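You operate a simulated robot arm through the tools that you are given. There is no shell and no other tool.

You are at the controls of a simulated two-armed robot. One attempt, no reset.

TASK
Find the red potato in the sample wheel, brush it clean and put it back in its cup.
Fine: switch off before you open the hood, shut it again; turn the wheel back to its blank field; the rest ends as it began.
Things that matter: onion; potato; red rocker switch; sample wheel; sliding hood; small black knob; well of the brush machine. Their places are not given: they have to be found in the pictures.

The check looks at the end state, three seconds after you hand in, the way a careful person would. Anything else that was tipped, shoved, dropped, spilled or broken makes it a failure.

THE ROBOT
Two 7-joint arms with two-finger grippers on one trunk that stands fixed in place. Base frame: the origin is at the foot of the trunk, x ahead of it, y to its left, z up. Units: m, degrees, N and s.
The left shoulder is at [0.064, 0.216, 1.169], the right one opposite. With the tool pointing down near the work surface each hand reaches from about 0.28 to 0.8 m from the base axis, measured 20 degrees to its own side. Payload 3.18 kg a hand.
The tool frame of a hand sits at the grasp point between the pads (the TCP): z along the fingers, y along the line on which they close. The tips reach 0.03 m beyond it. The gripper opens to 0.144 m; its body begins 0.103 m behind the TCP.
Orientation is told as [roll, pitch, yaw] about the base's x, y, z axes, in that order, counted from this pose: with the fingers straight down and closing along the base's y, the tool's x points along the base's -x, its y along +y and its z along -z.

THE INTERFACE
- The arms move only by the tool step_arm. It takes "left_targets", "right_targets" or both (then of equal length, played together; a hand with none holds still); each is a list of rows, each a list of 7 numbers: the turn, a rotation vector about the base's x, y, z in degrees, then the shift along the base's x, y, z in m, then the gripper command, from -1 (fully open) to 1 (shut), values between in proportion. In form: [[wx, wy, wz, x, y, z, hand], ...]. A call has 1 to 20 rows; each row shifts and turns the commanded pose from where the row before left it. Each row takes 0.2 s and may step no farther than 0.05 m and 8.6 degrees from the row before; otherwise, or with a gripper value out of range, the whole call is refused. Where a pose cannot be reached the arm comes as near as it can. A force on the tool above 50 N (or 10 N above the force at the start of the call, whichever is more), or a blocked arm, ends the call early, and 0.2 s more pass. Each finger travels about 0.1867 m/s and halts on what it meets, pressing with about 33 N; the grip force reading is that of the motor and also rises with nothing between the fingers. The clock runs only during rows and for 0.2 s after the last one: add rows that do not move to give the fingers time. It gives the time, the measured TCP pose, the force on the tool (base axes), the opening and the grip force at its end, in the units of the frame above (readings bear some noise), with the torque about the TCP (base axes, N m) and any sound that the robot's microphone picked up.
- Cameras (640 x 400 px; columns grow to the right, rows downward): "scene" is now at [0.1472, 0.038, 1.3721]; the picture's right is [0.40, -0.92, 0.00], its down [-0.39, -0.17, -0.91] and it looks along [0.83, 0.36, -0.42] (base axes); focal length 214 px, centre (320, 200). "left" rides on the left gripper at [0.076, -0.016, -0.143] in its tool frame; the picture's right is [0.21, 0.98, 0.00], its down [-0.84, 0.18, -0.51] and it looks along [-0.50, 0.11, 0.86] (tool axes); focal length 218 px, centre (320, 200). "right" rides on the right gripper at [0.076, 0.016, -0.143] in its tool frame; the picture's right is [-0.21, 0.98, 0.00], its down [-0.84, -0.18, -0.51] and it looks along [-0.50, -0.11, 0.86] (tool axes); focal length 218 px, centre (320, 200).
- camera(camera): a new picture of that camera. It takes no simulated time.
- move_column(by): moves the trunk up (or, below 0, down) by that many m; the arms and the scene camera ride with it, the base frame stays. It gives what a move gives, with no picture.
- pan_tilt(pan, tilt): turns the head with the scene camera to pan (to the left, within 80 degrees either way) and tilt (down, from -29 to 69), counted from straight ahead of the robot (the tilt from the chest, where the trunk bows). It gives what a move gives.
- probe_pixels(camera, pixels): there is no depth. For up to 12 entries [column, row, z] of the newest picture of that camera ("zoom" is the newest enlarged one), the place [x, y] in the base frame at which the ray of that pixel passes the height z, good to about 0.003 m. It takes no simulated time.
- inspect(camera, box): a new picture of the part [left, top, right, bottom] of that camera's present view, enlarged. It takes no simulated time.
- hand_in(): hands the job in; it is judged then, once.

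Leave the grippers open and the arms clear of the work at the hand-in unless told otherwise.

The tools are called after "Emit:" as name(argument=value, ...) on one line, values as JSON. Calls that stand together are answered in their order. step_arm: Moves the arms, as the interface text tells. Its arguments: {"type":"object","properties":{"left_targets":{"type":"array"},"right_targets":{"type":"array"}},"required":[]} The other tools are called the same way: move_column (by) moves the trunk up or down; pan_tilt (pan, tilt) turns the head that bears the scene camera; camera (camera) takes a picture; probe_pixels (camera, pixels) gives the place at which the rays of pixels pass given heights; inspect (camera, box) takes an enlarged picture of a part of a camera's view; hand_in () hands the job in.

At the start:

```text
time: 0.0
left_tool_pos: [0.3421, 0.5072, 1.2846]
left_ee_rot: [-0.1, 0.0, 0.0]
left_ft_force: [0.6, 0.1, -0.6]
left_moment: [-0.01, -0.02, 0.01]
left_finger_gap: 0.1439
left_grasp_force: 0.1
right_tool_pos: [0.3432, 0.0004, 1.2972]
right_ee_rot: [0.0, -0.1, 0.0]
right_ft_force: [0.5, 0.3, 1.4]
right_moment: [0.02, 0.0, 0.01]
right_finger_gap: 0.1439
right_grasp_force: 0.1
trunk travel left (down, up): [-0.25, 0.119]
head pan, tilt (commanded): [23.4, 25.1]
```

scene: 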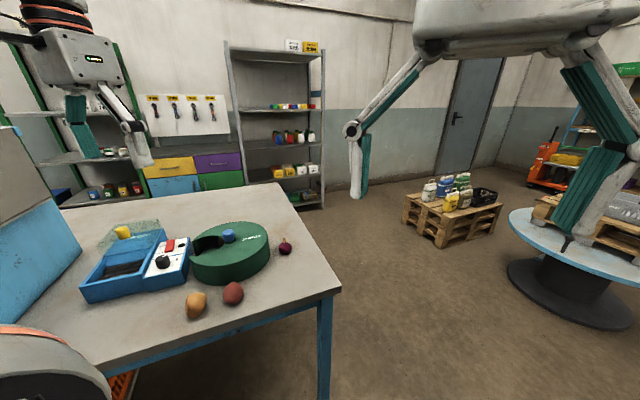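
right: 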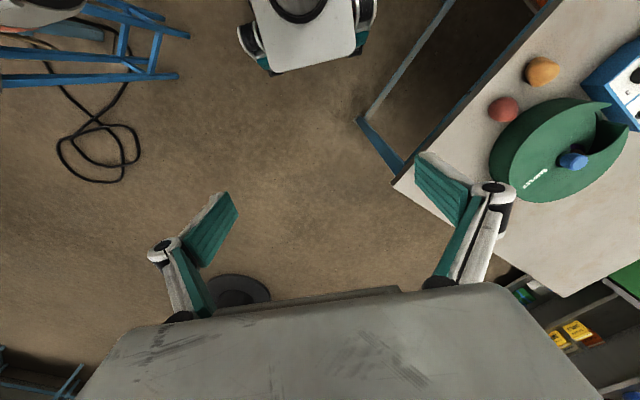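
left: 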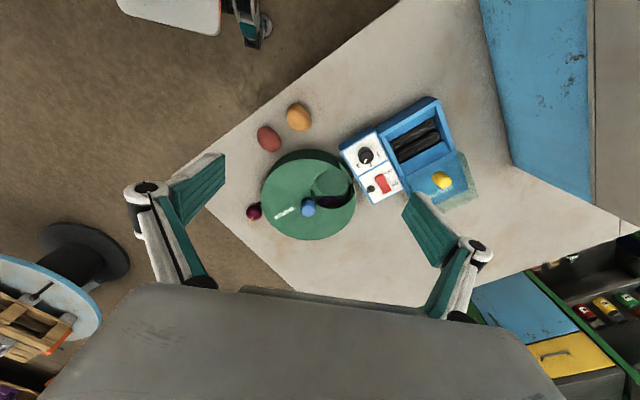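

The scene shows a bench with a blue brush machine (about pixel 135,265), a green sample wheel with an opening and a blue knob (230,250), an orange/yellow potato (195,303), a red one (232,293) and an onion (285,247). I'll take enlarged views first.

Emit:
inspect(camera="scene", box=[70, 200, 310, 350])

Emit:
inspect(camera="left", box=[230, 80, 490, 250])

```text
2.67 times, centred on (190, 275) of scene
```

zoom: 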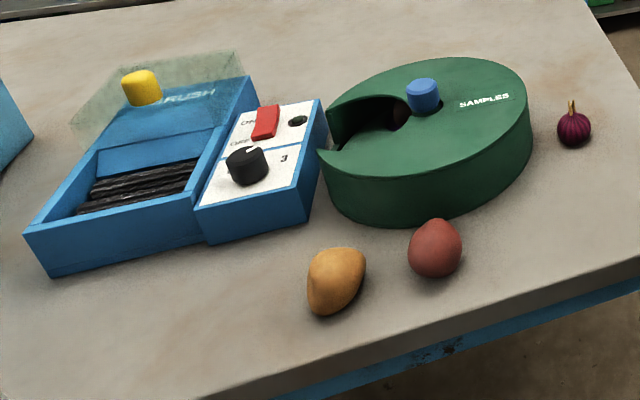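

```text
2.35 times, centred on (360, 165) of left
```

zoom: 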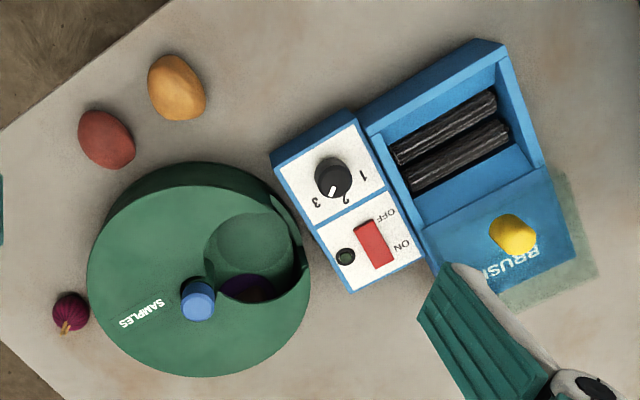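

I'll enlarge the machine and the wheel more strongly to read the markings and see the hood's state.

Emit:
inspect(camera="left", box=[335, 120, 415, 210])

Emit:
inspect(camera="scene", box=[75, 210, 195, 310])

Emit:
inspect(camera="scene", box=[180, 215, 280, 290])

Emit:
inspect(camera="left", box=[400, 90, 490, 220])

```text
4.44 times, centred on (375, 165) of left
```

zoom: 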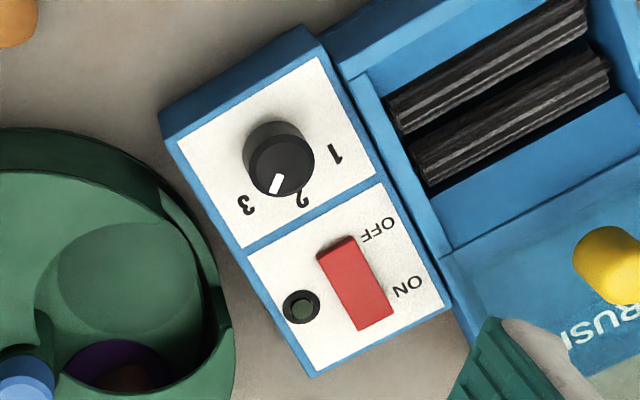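

```text
4.00 times, centred on (135, 260) of scene
```

zoom: 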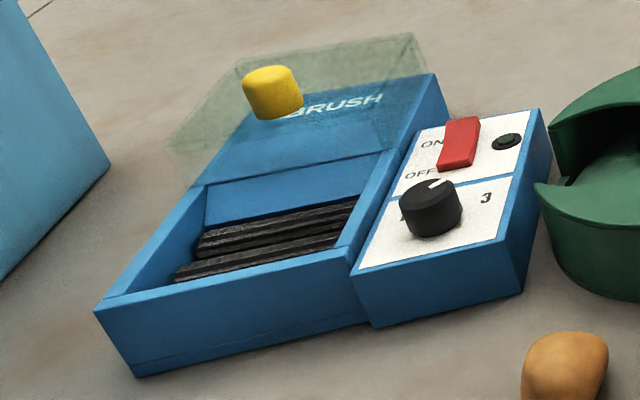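

```text
5.33 times, centred on (230, 252) of scene
```

zoom: 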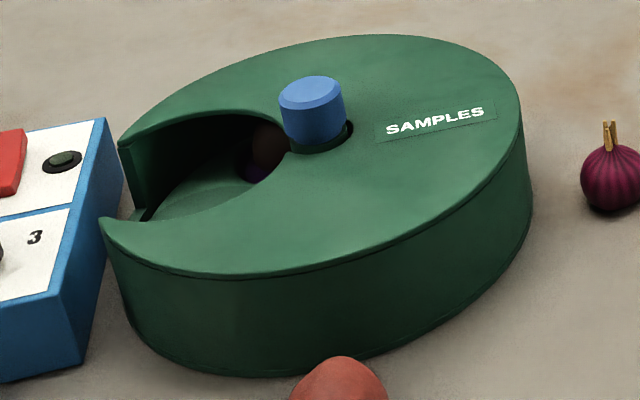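

```text
3.08 times, centred on (445, 155) of left
```

zoom: 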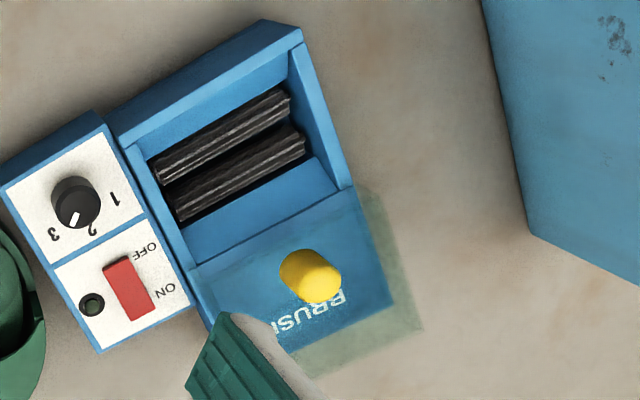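

The hood is transparent and stands open at the far side; the dial points near 2–3; the wheel shows a green blank field with a purple cup peeking out. I'll triangulate heights with the same points in two cameras: the "3" label, lamp, blue knob, yellow knob, and table corner.

Emit:
probe_pixels(camera="scene", pixels=[[176.5, 259.5, 0.8], [176.5, 259.5, 0.9], [176.5, 259.5, 1.0], [228, 232, 0.8], [228, 232, 0.9], [228, 232, 1.0], [340, 289, 0.7], [340, 289, 0.8], [340, 289, 0.9]])

Emit:
camera(camera="left")

Emit:
probe_pixels(camera="left", pixels=[[358.1, 166.1, 0.8], [358.1, 166.1, 0.9], [358.1, 166.1, 1.0], [309, 206, 0.8], [309, 206, 0.9], [309, 206, 1.0]])

```text
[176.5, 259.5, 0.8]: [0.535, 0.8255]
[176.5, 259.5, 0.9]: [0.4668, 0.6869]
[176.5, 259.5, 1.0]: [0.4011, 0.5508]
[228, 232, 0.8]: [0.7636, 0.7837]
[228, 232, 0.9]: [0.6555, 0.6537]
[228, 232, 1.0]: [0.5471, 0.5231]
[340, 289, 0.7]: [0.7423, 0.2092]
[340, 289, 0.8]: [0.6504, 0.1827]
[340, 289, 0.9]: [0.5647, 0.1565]
```

```text
taken
```

left: 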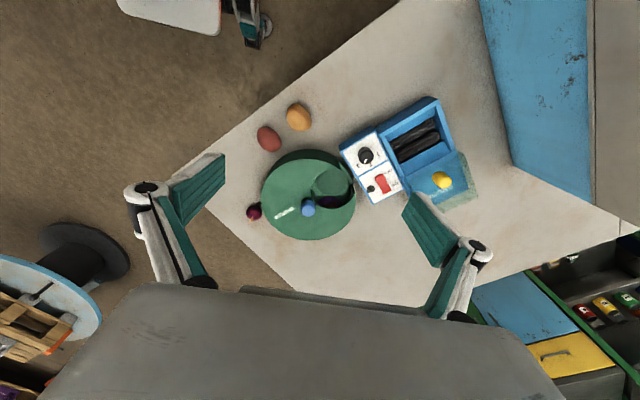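

```text
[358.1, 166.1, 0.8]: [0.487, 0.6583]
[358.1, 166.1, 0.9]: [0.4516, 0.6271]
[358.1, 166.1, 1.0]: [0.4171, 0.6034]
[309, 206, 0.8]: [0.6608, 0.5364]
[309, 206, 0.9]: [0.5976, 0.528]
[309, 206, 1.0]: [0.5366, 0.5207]
```

The panel lies at about z 0.951 and the top of the blue knob at about z 1.005, xy (0.538, 0.521). I'll lower the left hand some and shift it left, well above everything, for a closer look.

Emit:
step_arm(left_targets=[[0, 0, 0, 0, 0.03, -0.04, -1], [0, 0, 0, 0, 0.03, -0.04, -1], [0, 0, 0, 0, 0.03, -0.04, -1], [0, 0, 0, 0, 0, 0, -1]])

Emit:
camera(camera="left")

```text
time: 1.0
left_tool_pos: [0.3415, 0.5978, 1.1683]
left_ee_rot: [0.1, -0.1, 0.0]
left_ft_force: [0.0, -0.3, -0.1]
left_moment: [0.04, -0.03, 0.02]
left_finger_gap: 0.1442
left_grasp_force: 0.1
right_tool_pos: [0.342, -0.0001, 1.2987]
right_ee_rot: [0.1, 0.0, -0.1]
right_ft_force: [-0.5, -0.5, 0.5]
right_moment: [0.01, -0.03, -0.03]
right_finger_gap: 0.1439
right_grasp_force: 0.1
trunk travel left (down, up): [-0.25, 0.119]
head pan, tilt (commanded): [23.4, 25.1]
```

```text
taken
```

left: 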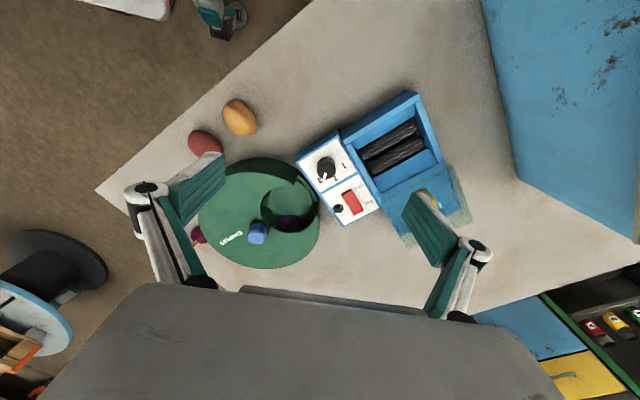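

Emit:
inspect(camera="left", box=[290, 125, 390, 235])

Emit:
probe_pixels(camera="left", pixels=[[238, 117, 0.9], [204, 143, 0.9], [258, 233, 1.0], [326, 168, 0.97], [351, 201, 0.96], [414, 92, 0.96], [339, 133, 0.96], [97, 190, 0.87], [97, 190, 0.9]])

Emit:
probe_pixels(camera="scene", pixels=[[340, 289, 0.85], [340, 289, 0.87], [340, 289, 0.89], [285, 255, 0.88], [232, 302, 0.88], [195, 315, 0.88]])

```text
3.64 times, centred on (340, 180) of left
```

zoom: 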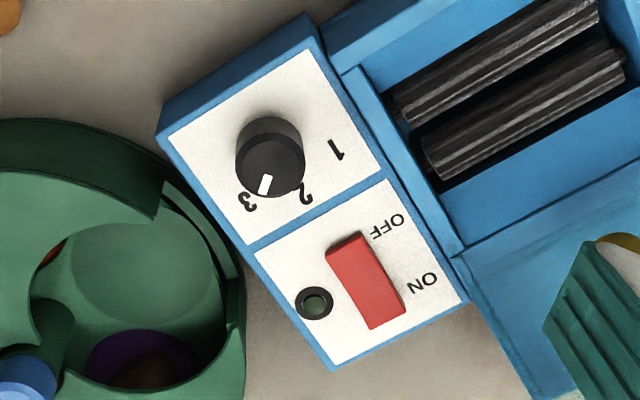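

```text
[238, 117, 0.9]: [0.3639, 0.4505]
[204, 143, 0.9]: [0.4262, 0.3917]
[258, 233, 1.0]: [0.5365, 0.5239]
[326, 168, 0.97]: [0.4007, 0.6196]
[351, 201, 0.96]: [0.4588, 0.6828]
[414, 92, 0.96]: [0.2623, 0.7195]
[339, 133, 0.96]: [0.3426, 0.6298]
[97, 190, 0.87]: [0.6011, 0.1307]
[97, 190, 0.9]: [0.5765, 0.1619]
```

```text
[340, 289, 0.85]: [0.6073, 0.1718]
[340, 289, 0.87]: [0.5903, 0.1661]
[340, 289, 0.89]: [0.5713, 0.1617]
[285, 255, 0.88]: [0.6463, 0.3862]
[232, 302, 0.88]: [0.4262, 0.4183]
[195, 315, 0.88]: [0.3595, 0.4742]
```

The table is near z 0.90. The dial's white mark points at "3"; the rocker seems to be on the OFF side, the lamp dark. I'll shift the left hand to see the wheel and the yellow hood knob unobstructed.

Emit:
step_arm(left_targets=[[0, 0, 0, 0.03, 0.03, 0.02, -1], [0, 0, 0, 0.03, 0.03, 0.01, -1], [0, 0, 0, 0.03, 0.02, 0, -1], [0, 0, 0, 0, 0, 0, -1]])

Emit:
camera(camera="left")

Emit:
camera(camera="scene")

```text
time: 2.0
left_tool_pos: [0.4303, 0.6744, 1.1988]
left_ee_rot: [0.0, -0.1, -0.1]
left_ft_force: [-0.6, -0.3, 0.6]
left_moment: [0.0, -0.03, 0.0]
left_finger_gap: 0.1441
left_grasp_force: 0.0
right_tool_pos: [0.342, -0.0004, 1.2993]
right_ee_rot: [0.0, 0.0, 0.0]
right_ft_force: [0.1, 0.4, -0.3]
right_moment: [-0.03, -0.03, -0.02]
right_finger_gap: 0.1441
right_grasp_force: 0.1
trunk travel left (down, up): [-0.25, 0.119]
head pan, tilt (commanded): [23.4, 25.1]
```

```text
taken
```

left: 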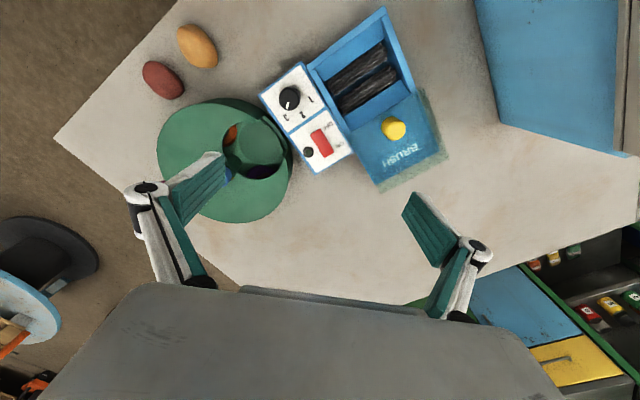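

```text
taken
```

scene: 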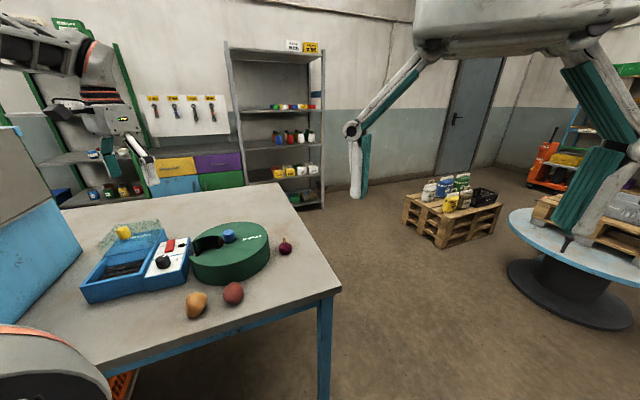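

Emit:
inspect(camera="left", box=[300, 0, 460, 200])

Emit:
inspect(camera="left", box=[150, 85, 310, 230])

Emit:
inspect(camera="left", box=[260, 60, 350, 175])

Emit:
probe_pixels(camera="left", pixels=[[396, 129, 0.95], [396, 129, 1.0], [396, 129, 1.05], [384, 7, 0.95], [308, 65, 0.95], [443, 151, 0.95], [381, 191, 0.95], [412, 92, 0.95], [350, 130, 0.95]])

Emit:
probe_pixels(camera="scene", pixels=[[123, 229, 0.95], [123, 229, 1.0], [123, 229, 1.05], [228, 232, 1.0]])

```text
2.00 times, centred on (380, 100) of left
```

zoom: 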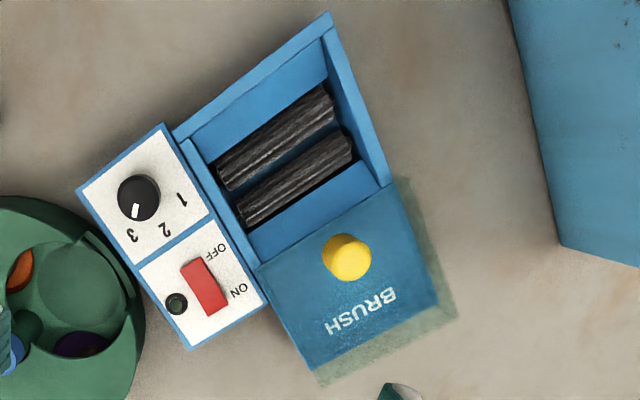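

```text
2.76 times, centred on (230, 158) of left
```

zoom: 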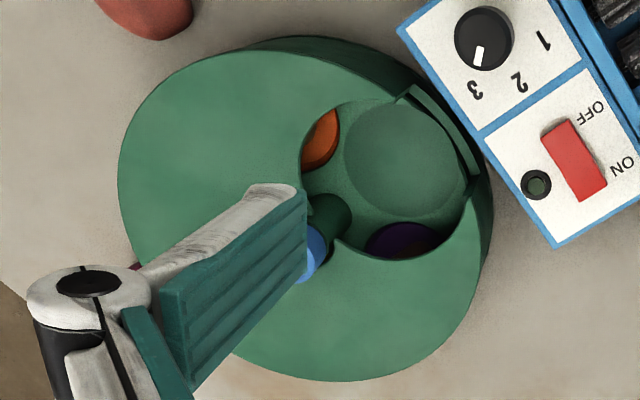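

```text
3.48 times, centred on (305, 118) of left
```

zoom: 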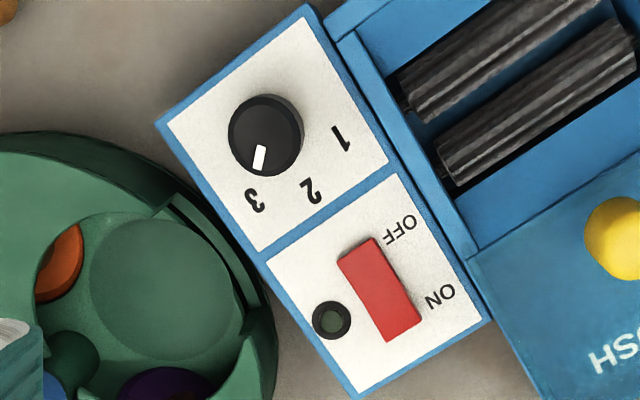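

```text
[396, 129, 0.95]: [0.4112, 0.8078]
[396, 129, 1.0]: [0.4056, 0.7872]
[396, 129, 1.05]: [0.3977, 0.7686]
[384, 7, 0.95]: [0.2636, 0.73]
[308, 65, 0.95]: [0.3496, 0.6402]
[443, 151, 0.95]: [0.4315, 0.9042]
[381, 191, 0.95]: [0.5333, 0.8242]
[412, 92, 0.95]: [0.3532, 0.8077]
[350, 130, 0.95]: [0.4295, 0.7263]
```

```text
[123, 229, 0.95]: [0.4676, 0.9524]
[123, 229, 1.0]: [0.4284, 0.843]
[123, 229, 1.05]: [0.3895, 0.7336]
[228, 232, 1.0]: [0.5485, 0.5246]
```

I see an orange cup on one side of the blank field in the window and a purple cup on the other; the yellow knob's top is near (0.402, 0.776, 1.03). The blue wheel knob is about 3.3 cm wide at (0.538, 0.521), top z≈1.005. I'll take the left hand above it, still clear (z 1.12), and take reference pictures.

Emit:
step_arm(left_targets=[[0, 0, 0, 0.0215, -0.0307, -0.016, -1], [0, 0, 0, 0.0215, -0.0307, -0.016, -1], [0, 0, 0, 0.0215, -0.0307, -0.016, -1], [0, 0, 0, 0.0215, -0.0307, -0.016, -1], [0, 0, 0, 0.0215, -0.0307, -0.016, -1], [0, 0, 0, 0, 0, 0, -1]])

Emit:
camera(camera="left")

Emit:
camera(camera="scene")

```text
time: 3.4
left_tool_pos: [0.5398, 0.5212, 1.1142]
left_ee_rot: [-0.1, 0.0, 0.1]
left_ft_force: [-0.5, 0.4, 0.4]
left_moment: [-0.01, -0.05, 0.01]
left_finger_gap: 0.1441
left_grasp_force: 0.0
right_tool_pos: [0.3418, 0.0012, 1.2988]
right_ee_rot: [0.1, -0.2, 0.0]
right_ft_force: [0.1, 0.4, 0.0]
right_moment: [-0.04, -0.01, 0.02]
right_finger_gap: 0.144
right_grasp_force: 0.2
trunk travel left (down, up): [-0.25, 0.119]
head pan, tilt (commanded): [23.4, 25.1]
```

```text
taken
```

left: 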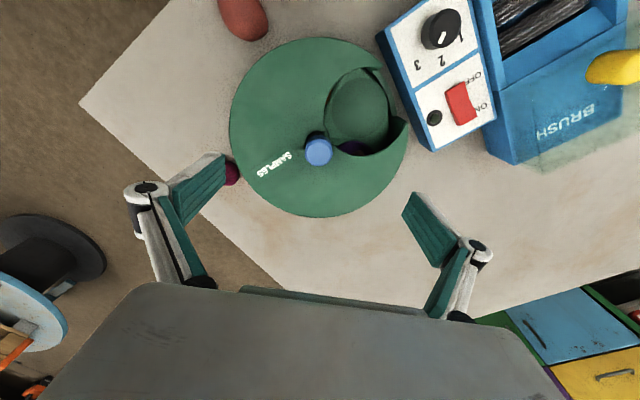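

```text
taken
```

scene: 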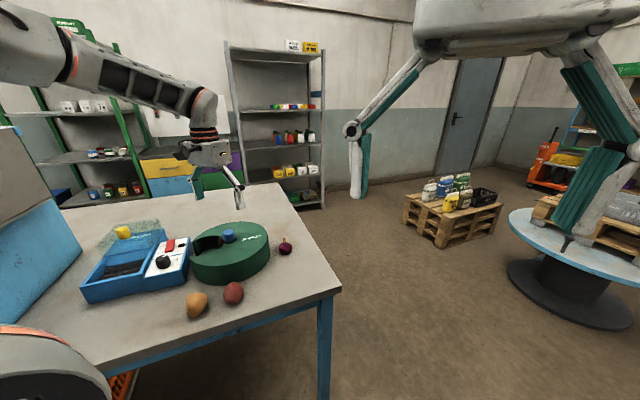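

The hand is centred over the knob (knob at (319,149), as expected). I'll enlarge the window region for reference before turning anything.

Emit:
inspect(camera="left", box=[300, 50, 420, 170])

Emit:
inspect(camera="scene", box=[185, 220, 275, 290])

Emit:
probe_pixels(camera="left", pixels=[[319, 149, 1.005], [230, 125, 0.977], [320, 38, 0.977], [409, 130, 0.977], [307, 217, 0.977], [383, 70, 0.977], [407, 125, 0.977], [355, 105, 0.94]])

```text
3.33 times, centred on (360, 110) of left
```

zoom: 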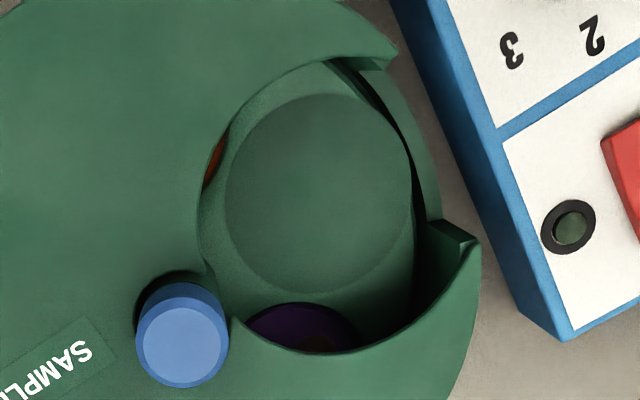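

```text
5.71 times, centred on (230, 255) of scene
```

zoom: 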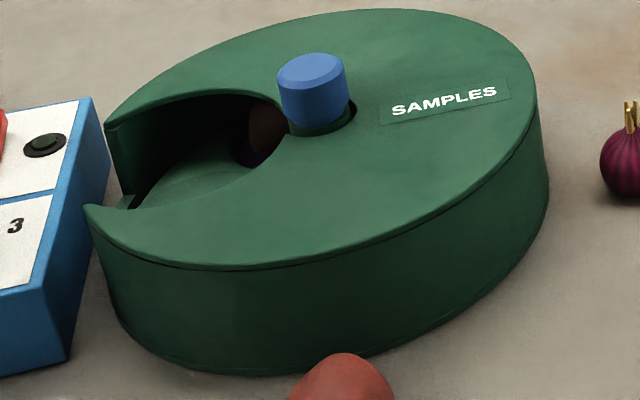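

```text
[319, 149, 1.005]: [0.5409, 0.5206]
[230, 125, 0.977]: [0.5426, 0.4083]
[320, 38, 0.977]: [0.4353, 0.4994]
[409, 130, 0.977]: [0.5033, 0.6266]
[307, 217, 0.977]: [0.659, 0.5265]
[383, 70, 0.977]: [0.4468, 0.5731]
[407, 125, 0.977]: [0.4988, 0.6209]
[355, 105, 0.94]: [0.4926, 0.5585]
```

The wheel centre is about (0.541, 0.521), radius 0.115, window towards the machine at around 132°. The purple cup sits at about 75–85°, so a counter-clockwise turn brings it into the window. I'll lower onto the blue knob and close the fingers.

Emit:
step_arm(left_targets=[[0, 0, 0, 0.0005, 0, -0.04, -1], [0, 0, 0, 0, 0, -0.04, -1], [0, 0, 0, 0, 0, -0.019, -1], [0, 0, 0, 0, 0, 0, -0.5], [0, 0, 0, 0, 0, 0, 0], [0, 0, 0, 0, 0, 0, 0.5], [0, 0, 0, 0, 0, 0, 1], [0, 0, 0, 0, 0, 0, 1]])

Emit:
camera(camera="left")

Emit:
inspect(camera="scene", box=[165, 200, 305, 300])

```text
time: 5.2
left_tool_pos: [0.5409, 0.5214, 1.0156]
left_ee_rot: [-0.1, 0.1, -0.1]
left_ft_force: [-0.6, -8.5, -5.2]
left_moment: [-0.31, -0.48, -0.08]
left_finger_gap: 0.0337
left_grasp_force: 45.0
right_tool_pos: [0.3439, -0.0004, 1.2965]
right_ee_rot: [0.0, 0.0, 0.0]
right_ft_force: [0.0, 0.3, 1.4]
right_moment: [0.0, 0.02, 0.0]
right_finger_gap: 0.144
right_grasp_force: 0.1
trunk travel left (down, up): [-0.25, 0.119]
head pan, tilt (commanded): [23.4, 25.1]
```

```text
taken
```

left: 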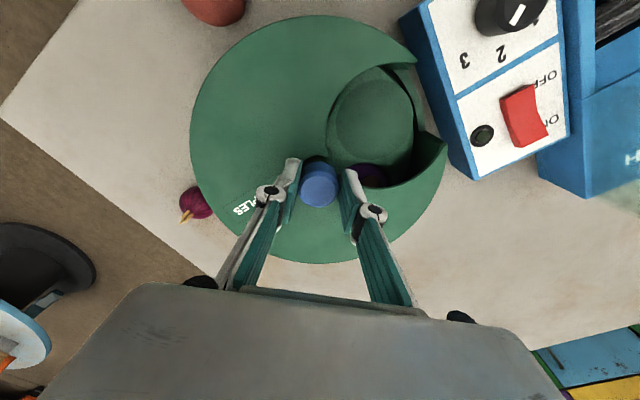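

```text
4.00 times, centred on (235, 250) of scene
```

zoom: 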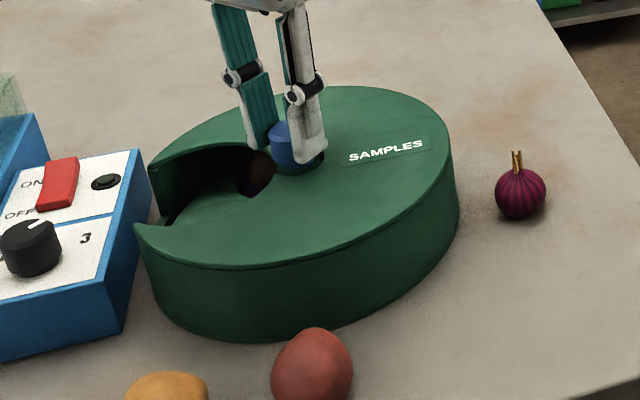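

The knob is held (gap 0.0337). Now I turn it counter-clockwise by 24° and look.

Emit:
step_arm(left_targets=[[0, 0, 8, 0, 0, 0, 1], [0, 0, 8, 0, 0, 0, 1], [0, 0, 8, 0, 0, 0, 1], [0, 0, 0, 0, 0, 0, 1]])

Emit:
camera(camera="left")

Emit:
inspect(camera="scene", box=[165, 200, 305, 300])

```text
time: 5.9
left_tool_pos: [0.5424, 0.5205, 1.0175]
left_ee_rot: [-1.8, 1.3, 17.5]
left_ft_force: [7.9, -14.4, -2.5]
left_moment: [0.19, 0.69, -0.06]
left_finger_gap: 0.0336
left_grasp_force: 44.9
left hand out of reach, approached as far as the arm can: row 3
right_tool_pos: [0.3431, 0.0007, 1.2981]
right_ee_rot: [0.0, 0.0, 0.0]
right_ft_force: [-0.5, 0.2, -0.3]
right_moment: [-0.1, -0.04, 0.01]
right_finger_gap: 0.1438
right_grasp_force: 0.1
trunk travel left (down, up): [-0.25, 0.119]
head pan, tilt (commanded): [23.4, 25.1]
stopped in row 3 (left hand): the force on the tool passed its limit at 69 N (the readings are from after the stop); the commanded pose is now the measured one
```

```text
taken
```

left: 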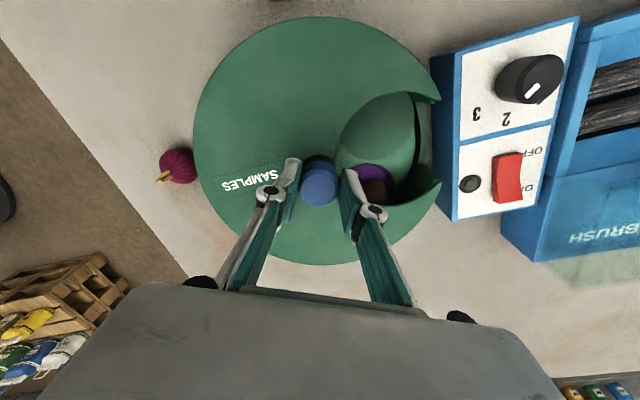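

```text
4.00 times, centred on (235, 250) of scene
```

zoom: 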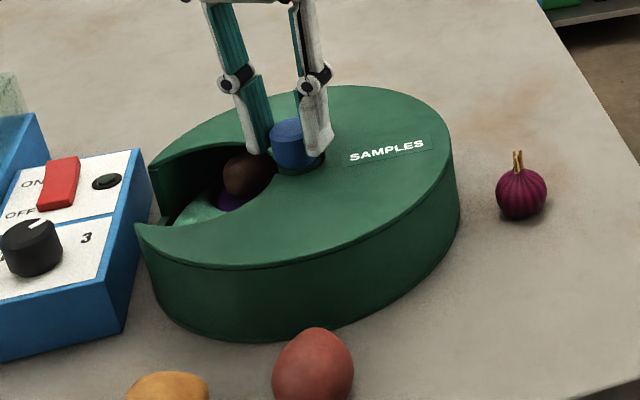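

The arm's wrist reached its limit at about +17.5° yaw, but the wheel turned with the knob. I'll release, rise a little, and swing the hand back clockwise to find the range for re-gripping.

Emit:
step_arm(left_targets=[[0, 0, 0, 0, 0, 0, 0], [0, 0, 0, 0, 0, 0, -0.4], [0, 0, 0, 0, 0, 0.03, -0.4], [1.8, -1.3, -7, -0.001, 0, 0.015, -0.4], [0, 0, -8, 0, 0, 0, -0.4], [0, 0, -8, 0, 0, 0, -0.4], [0, 0, -8, 0, 0, 0, -0.4], [0, 0, -8, 0, 0, 0, -0.4], [0, 0, -8, 0, 0, 0, -0.4], [0, 0, -8, 0, 0, 0, -0.4], [0, 0, 0, 0, 0, 0, -0.4]])

Emit:
camera(camera="left")

Emit:
inspect(camera="scene", box=[165, 200, 305, 300])

```text
time: 8.3
left_tool_pos: [0.5398, 0.5233, 1.0623]
left_ee_rot: [-0.1, -0.5, -37.4]
left_ft_force: [0.5, -0.8, 0.8]
left_moment: [0.01, 0.01, 0.02]
left_finger_gap: 0.1008
left_grasp_force: 0.1
right_tool_pos: [0.343, 0.0011, 1.298]
right_ee_rot: [0.0, 0.0, -0.1]
right_ft_force: [-0.1, 0.7, 0.2]
right_moment: [0.02, 0.05, 0.01]
right_finger_gap: 0.1439
right_grasp_force: 0.0
trunk travel left (down, up): [-0.25, 0.119]
head pan, tilt (commanded): [23.4, 25.1]
```

```text
taken
```

left: 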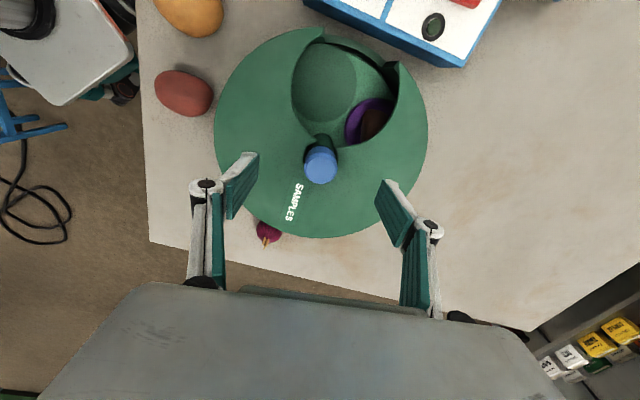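

```text
4.00 times, centred on (235, 250) of scene
```

zoom: 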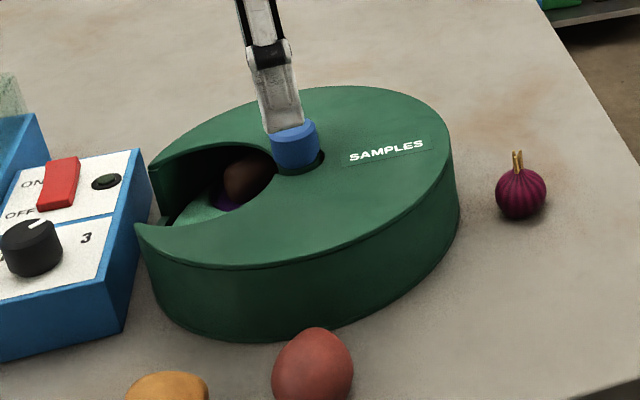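

At −37° yaw the hand is free and the wheel stayed put; the purple cup with a brownish item shows at (370,122). I'll lower again, grip and turn counter-clockwise 40°.

Emit:
step_arm(left_targets=[[0, 0.5, 0, 0.001, -0.002, -0.03, -0.4], [0, 0, 0, 0, 0, -0.016, -0.4], [0, 0, 0, 0, 0, 0, 0], [0, 0, 0, 0, 0, 0, 0.5], [0, 0, 0, 0, 0, 0, 1], [0, 0, 0, 0, 0, 0, 1], [0, 0, 8, 0, 0, 0, 1], [0, 0, 8, 0, 0, 0, 1], [0, 0, 8, 0, 0, 0, 1], [0, 0, 8, 0, 0, 0, 1], [0, 0, 0, 0, 0, 0, 1]])

Emit:
camera(camera="left")

Emit:
inspect(camera="scene", box=[165, 200, 305, 300])

```text
time: 10.7
left_tool_pos: [0.5422, 0.5215, 1.0149]
left_ee_rot: [-0.5, -0.1, -5.3]
left_ft_force: [18.1, 12.9, 5.9]
left_moment: [0.37, -0.22, 0.11]
left_finger_gap: 0.0332
left_grasp_force: 45.2
right_tool_pos: [0.3432, 0.0021, 1.2973]
right_ee_rot: [0.1, 0.0, 0.0]
right_ft_force: [-0.4, -1.2, 0.5]
right_moment: [-0.03, 0.02, -0.02]
right_finger_gap: 0.1438
right_grasp_force: 0.0
trunk travel left (down, up): [-0.25, 0.119]
head pan, tilt (commanded): [23.4, 25.1]
```

```text
taken
```

left: 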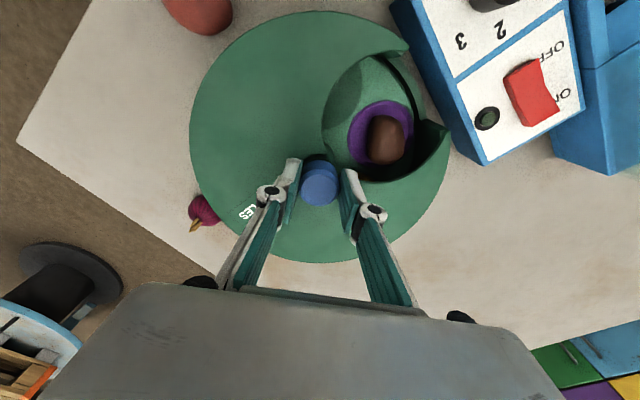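

```text
4.00 times, centred on (235, 250) of scene
```

zoom: 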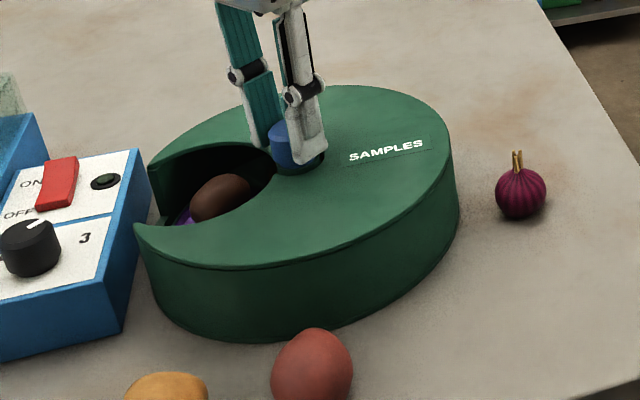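

The purple cup is now nearly in the window, holding a brown item. Let me enlarge to see it and how centred it is.

Emit:
inspect(camera="left", box=[300, 40, 460, 200])

Emit:
inspect(camera="scene", box=[195, 225, 245, 265])

```text
2.50 times, centred on (380, 120) of left
```

zoom: 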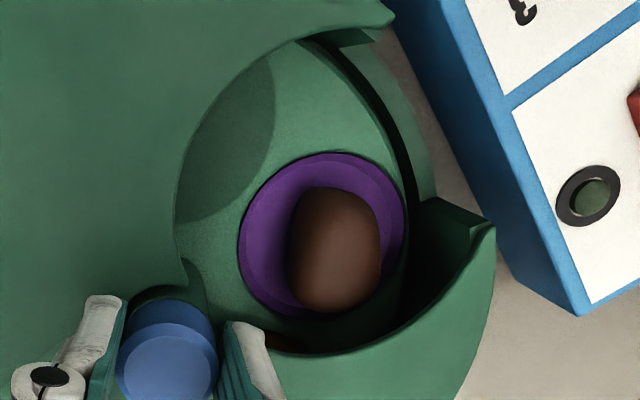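

```text
10.00 times, centred on (220, 245) of scene
```

zoom: 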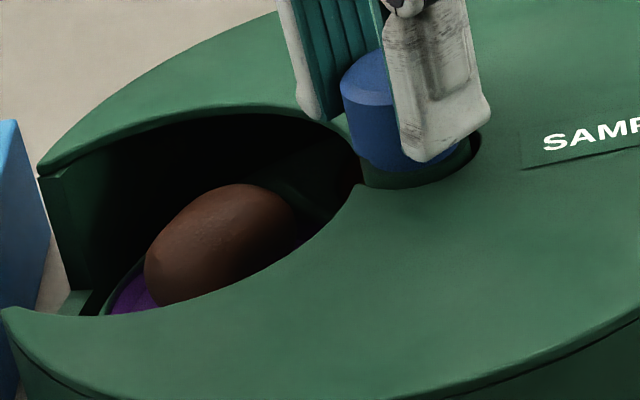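

It's a brown, egg-shaped item — possibly a dirty potato, its colour hard to tell in the shade. I'll turn 14° further to centre this cup in the window, then look again.

Emit:
step_arm(left_targets=[[0, 0, 7, 0, 0, 0, 1], [0, 0, 7, 0, 0, 0, 1], [0, 0, 0, 0, 0, 0, 1]])

Emit:
inspect(camera="left", box=[300, 40, 460, 200])

Emit:
inspect(camera="scene", box=[195, 225, 245, 265])

```text
time: 11.5
left_tool_pos: [0.5424, 0.5219, 1.014]
left_ee_rot: [-0.4, -0.1, 8.7]
left_ft_force: [17.9, 2.9, 4.2]
left_moment: [-0.09, -1.43, 0.06]
left_finger_gap: 0.0329
left_grasp_force: 44.9
right_tool_pos: [0.3429, 0.0009, 1.2981]
right_ee_rot: [-0.1, 0.1, 0.0]
right_ft_force: [0.7, -0.4, 0.3]
right_moment: [-0.03, 0.0, -0.03]
right_finger_gap: 0.1442
right_grasp_force: 0.1
trunk travel left (down, up): [-0.25, 0.119]
head pan, tilt (commanded): [23.4, 25.1]
```

```text
2.50 times, centred on (380, 120) of left
```

zoom: 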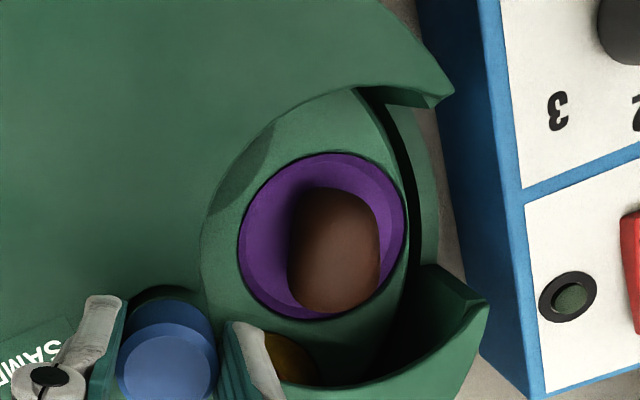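

```text
10.00 times, centred on (220, 245) of scene
```

zoom: 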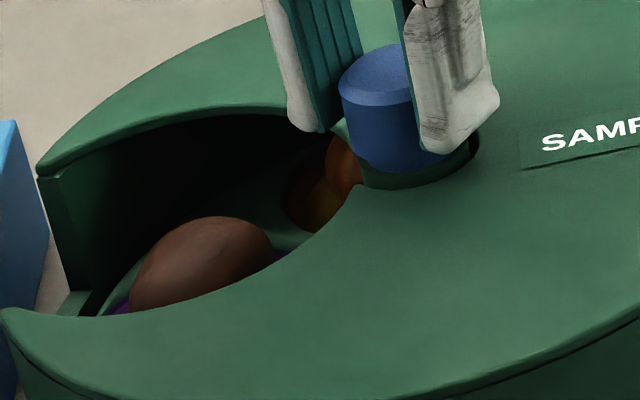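

The purple cup is nearly centred; the next cup seems golden with an orange item. I need to see all cups before choosing, so I'll release, swing the hand back clockwise by about 80°, and re-grip.

Emit:
step_arm(left_targets=[[0, 0, 0, 0, 0, 0, 0], [0, 0, 0, 0, 0, 0, -0.4], [0, 0, 0, 0, 0, 0.03, -0.4], [0.4, 0, -7, -0.001, 0, 0.015, -0.4], [0, 0, -8.3, 0, 0, 0, -0.4], [0, 0, -8.3, 0, 0, 0, -0.4], [0, 0, -8.3, 0, 0, 0, -0.4], [0, 0, -8.3, 0, 0, 0, -0.4], [0, 0, -8.3, 0, 0, 0, -0.4], [0, 0, -8.3, 0, 0, 0, -0.4], [0, 0, -8.3, 0, 0, 0, -0.4], [0, 0, -8.3, 0, 0, 0, -0.4], [0, 0, -8.3, 0, 0, 0, -0.4], [0, 0, 0, 0, 0, 0, -0.4]])

Emit:
camera(camera="left")

Emit:
inspect(camera="scene", box=[195, 225, 245, 265])

```text
time: 14.5
left_tool_pos: [0.5402, 0.5206, 1.0601]
left_ee_rot: [0.0, -0.1, -73.2]
left_ft_force: [-0.6, -0.4, 0.2]
left_moment: [-0.03, -0.01, 0.0]
left_finger_gap: 0.1011
left_grasp_force: 0.0
right_tool_pos: [0.3427, 0.0003, 1.2983]
right_ee_rot: [-0.1, -0.1, 0.0]
right_ft_force: [-0.2, 0.6, -0.1]
right_moment: [0.03, 0.01, 0.0]
right_finger_gap: 0.1439
right_grasp_force: 0.1
trunk travel left (down, up): [-0.25, 0.119]
head pan, tilt (commanded): [23.4, 25.1]
```

```text
taken
```

left: 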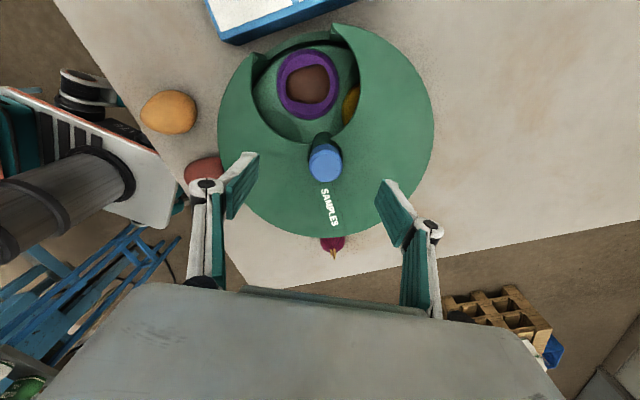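

```text
10.00 times, centred on (220, 245) of scene
```

zoom: 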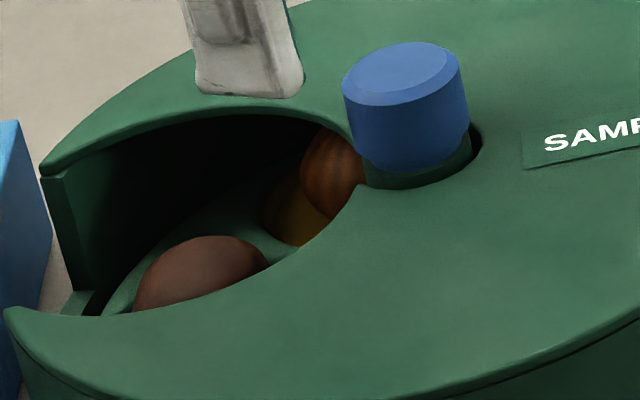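

Emit:
inspect(camera="left", box=[240, 20, 400, 180])

```text
2.50 times, centred on (320, 100) of left
```

zoom: 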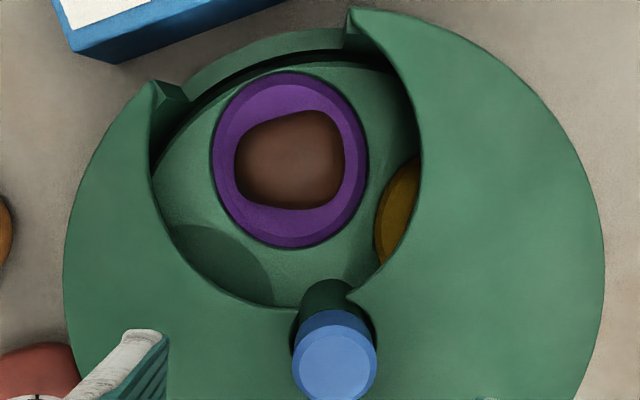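

The item in the purple cup is a reddish-brown potato shape, with the golden cup next. I'll grip again and turn about 56° counter-clockwise to show the next cup.

Emit:
step_arm(left_targets=[[0, 0, 0, 0.001, 0, -0.03, -0.4], [0, 0, 0, 0, 0, -0.015, -0.4], [0, 0, 0, 0, 0, 0, 0], [0, 0, 0, 0, 0, 0, 0.5], [0, 0, 0, 0, 0, 0, 1], [0, 0, 0, 0, 0, 0, 1], [0, 0, 8, 0, 0, 0, 1], [0, 0, 8, 0, 0, 0, 1], [0, 0, 8, 0, 0, 0, 1], [0, 0, 8, 0, 0, 0, 1], [0, 0, 8, 0, 0, 0, 1], [0, 0, 8, 0, 0, 0, 1], [0, 0, 6, 0, 0, 0, 1], [0, 0, 0, 0, 0, 0, 1]])

Emit:
inspect(camera="left", box=[260, 20, 440, 200])

Emit:
inspect(camera="scene", box=[195, 225, 245, 265])

```text
time: 17.5
left_tool_pos: [0.5446, 0.5208, 1.0145]
left_ee_rot: [0.1, -0.3, -19.0]
left_ft_force: [23.2, 8.6, 6.2]
left_moment: [0.09, -1.1, 0.08]
left_finger_gap: 0.0331
left_grasp_force: 45.1
right_tool_pos: [0.3442, 0.0012, 1.2966]
right_ee_rot: [0.1, 0.1, 0.0]
right_ft_force: [0.0, -0.2, -0.9]
right_moment: [0.02, -0.02, 0.01]
right_finger_gap: 0.1441
right_grasp_force: 0.1
trunk travel left (down, up): [-0.25, 0.119]
head pan, tilt (commanded): [23.4, 25.1]
```

```text
2.22 times, centred on (350, 110) of left
```

zoom: 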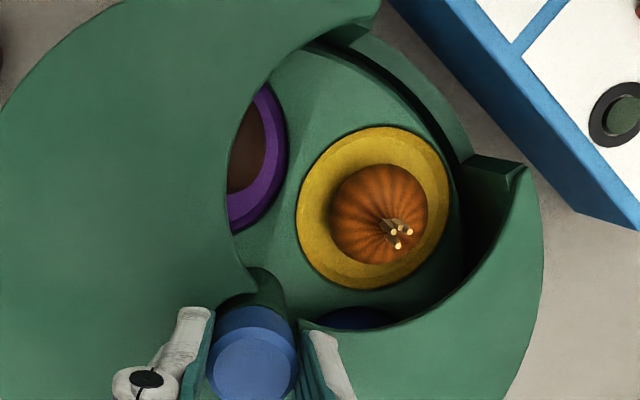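

```text
10.00 times, centred on (220, 245) of scene
```

zoom: 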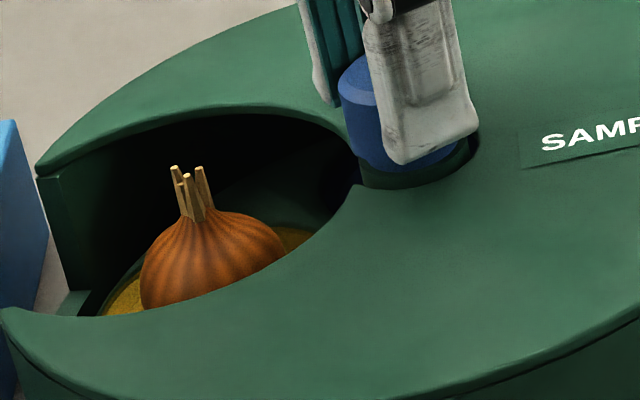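

The yellow cup holds an onion; a blue cup follows. I'll go on turning 28°, then look again.

Emit:
step_arm(left_targets=[[0, 0, 7, -0.001, 0, 0, 1], [0, 0, 7, -0.001, 0, 0, 1], [0, 0, 7, 0, 0, 0, 1], [0, 0, 7, 0, 0, 0, 1], [0, 0, 0, 0, 0, 0, 1]])

Emit:
inspect(camera="left", box=[280, 40, 460, 220])

Emit:
inspect(camera="scene", box=[195, 225, 245, 265])

```text
time: 18.7
left_tool_pos: [0.5422, 0.5213, 1.0155]
left_ee_rot: [0.0, -0.3, 8.9]
left_ft_force: [25.6, -2.6, 3.1]
left_moment: [-0.09, -1.31, -0.14]
left_finger_gap: 0.0333
left_grasp_force: 44.5
right_tool_pos: [0.3464, 0.0, 1.2956]
right_ee_rot: [0.0, 0.1, 0.0]
right_ft_force: [0.5, -0.4, 0.4]
right_moment: [-0.02, -0.03, -0.01]
right_finger_gap: 0.1439
right_grasp_force: 0.0
trunk travel left (down, up): [-0.25, 0.119]
head pan, tilt (commanded): [23.4, 25.1]
```

```text
2.22 times, centred on (370, 130) of left
```

zoom: 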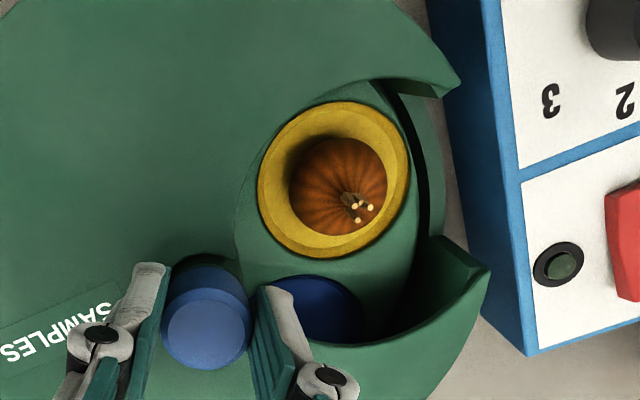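

```text
10.00 times, centred on (220, 245) of scene
```

zoom: 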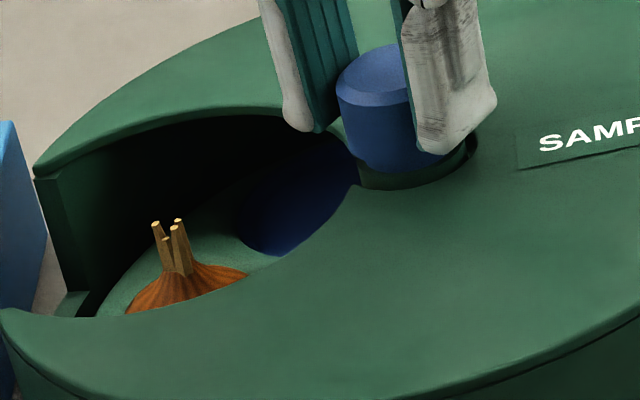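

The blue cup's inside looks empty so far. I'll release, swing back 82° and grip again for the next cups.

Emit:
step_arm(left_targets=[[0, 0, 0, 0, 0, 0, 0], [0, 0, 0, 0, 0, 0, -0.4], [0, 0.3, 0, 0, 0, 0.03, -0.4], [0, 0, -7, 0, 0, 0.015, -0.4], [0, 0, -8.4, 0, 0, 0, -0.4], [0, 0, -8.4, 0, 0, 0, -0.4], [0, 0, -8.4, 0, 0, 0, -0.4], [0, 0, -8.4, 0, 0, 0, -0.4], [0, 0, -8.4, 0, 0, 0, -0.4], [0, 0, -8.4, 0, 0, 0, -0.4], [0, 0, -8.4, 0, 0, 0, -0.4], [0, 0, -8.4, 0, 0, 0, -0.4], [0, 0, -8.4, 0, 0, 0, -0.4], [0, 0, -8.4, 0, 0, 0, -0.4], [0, 0, 0, 0, 0, 0, -0.4]])

Emit:
camera(camera="left")

```text
time: 21.9
left_tool_pos: [0.5394, 0.519, 1.0601]
left_ee_rot: [0.1, 0.3, -82.3]
left_ft_force: [-0.2, 0.4, -0.4]
left_moment: [0.03, 0.03, 0.02]
left_finger_gap: 0.1008
left_grasp_force: 0.1
right_tool_pos: [0.3438, 0.0013, 1.2975]
right_ee_rot: [0.0, 0.0, 0.0]
right_ft_force: [-0.8, -1.4, -0.2]
right_moment: [0.03, 0.03, -0.03]
right_finger_gap: 0.144
right_grasp_force: 0.0
trunk travel left (down, up): [-0.25, 0.119]
head pan, tilt (commanded): [23.4, 25.1]
```

```text
taken
```

left: 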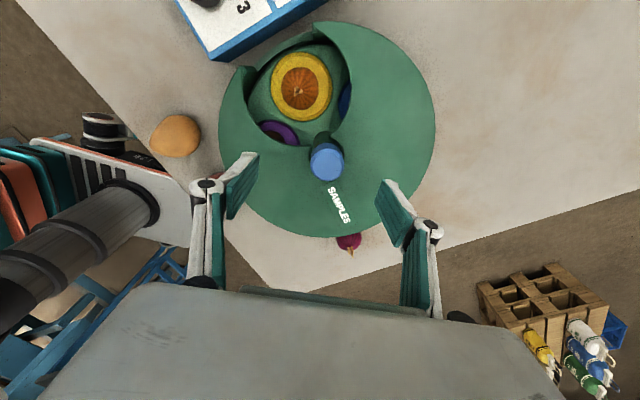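

The camera shows the knob about 6 mm further in +x than the hand, which also explains the side force; the knob is really at about (0.5455, 0.521). I'll correct that, grip, and turn 56°.

Emit:
step_arm(left_targets=[[0, -0.3, 0, 0.006, 0.001, -0.03, -0.4], [0, 0, 0, 0, 0, -0.015, -0.4], [0, 0, 0, 0, 0, 0, 0], [0, 0, 0, 0, 0, 0, 0.5], [0, 0, 0, 0, 0, 0, 1], [0, 0, 0, 0, 0, 0, 1], [0, 0, 8, 0, 0, 0, 1], [0, 0, 8, 0, 0, 0, 1], [0, 0, 8, 0, 0, 0, 1], [0, 0, 8, 0, 0, 0, 1], [0, 0, 8, 0, 0, 0, 1], [0, 0, 8, 0, 0, 0, 1], [0, 0, 8, 0, 0, 0, 1], [0, 0, 0, 0, 0, 0, 1]])

Emit:
inspect(camera="left", box=[260, 20, 440, 200])

Emit:
inspect(camera="scene", box=[195, 225, 245, 265])

```text
time: 24.9
left_tool_pos: [0.5447, 0.5213, 1.0151]
left_ee_rot: [0.3, 0.1, -25.8]
left_ft_force: [1.4, 1.6, 2.2]
left_moment: [0.13, 0.09, -0.14]
left_finger_gap: 0.0336
left_grasp_force: 45.4
right_tool_pos: [0.3423, 0.0008, 1.2975]
right_ee_rot: [0.0, 0.1, 0.0]
right_ft_force: [0.9, -0.1, 0.2]
right_moment: [0.01, 0.02, 0.03]
right_finger_gap: 0.1441
right_grasp_force: 0.0
trunk travel left (down, up): [-0.25, 0.119]
head pan, tilt (commanded): [23.4, 25.1]
```

```text
2.22 times, centred on (350, 110) of left
```

zoom: 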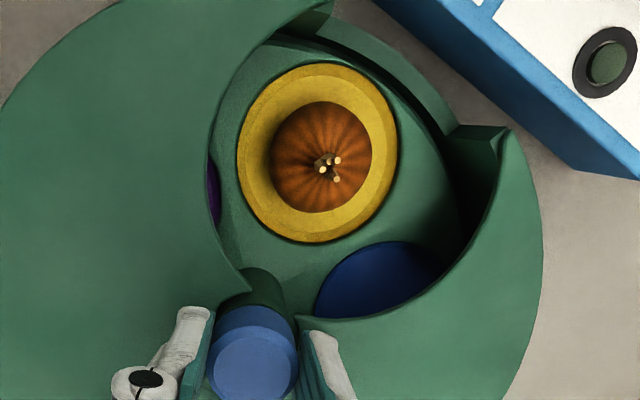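

```text
10.00 times, centred on (220, 245) of scene
```

zoom: 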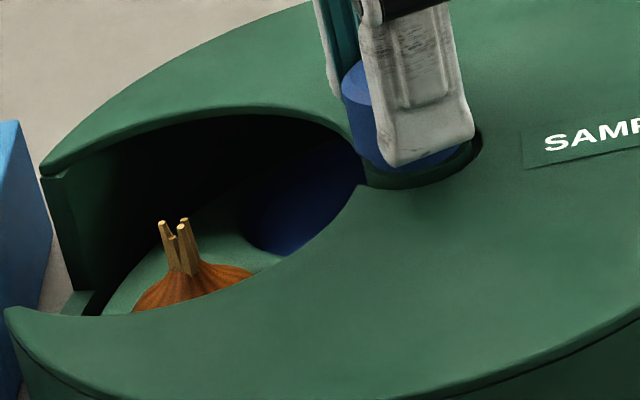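

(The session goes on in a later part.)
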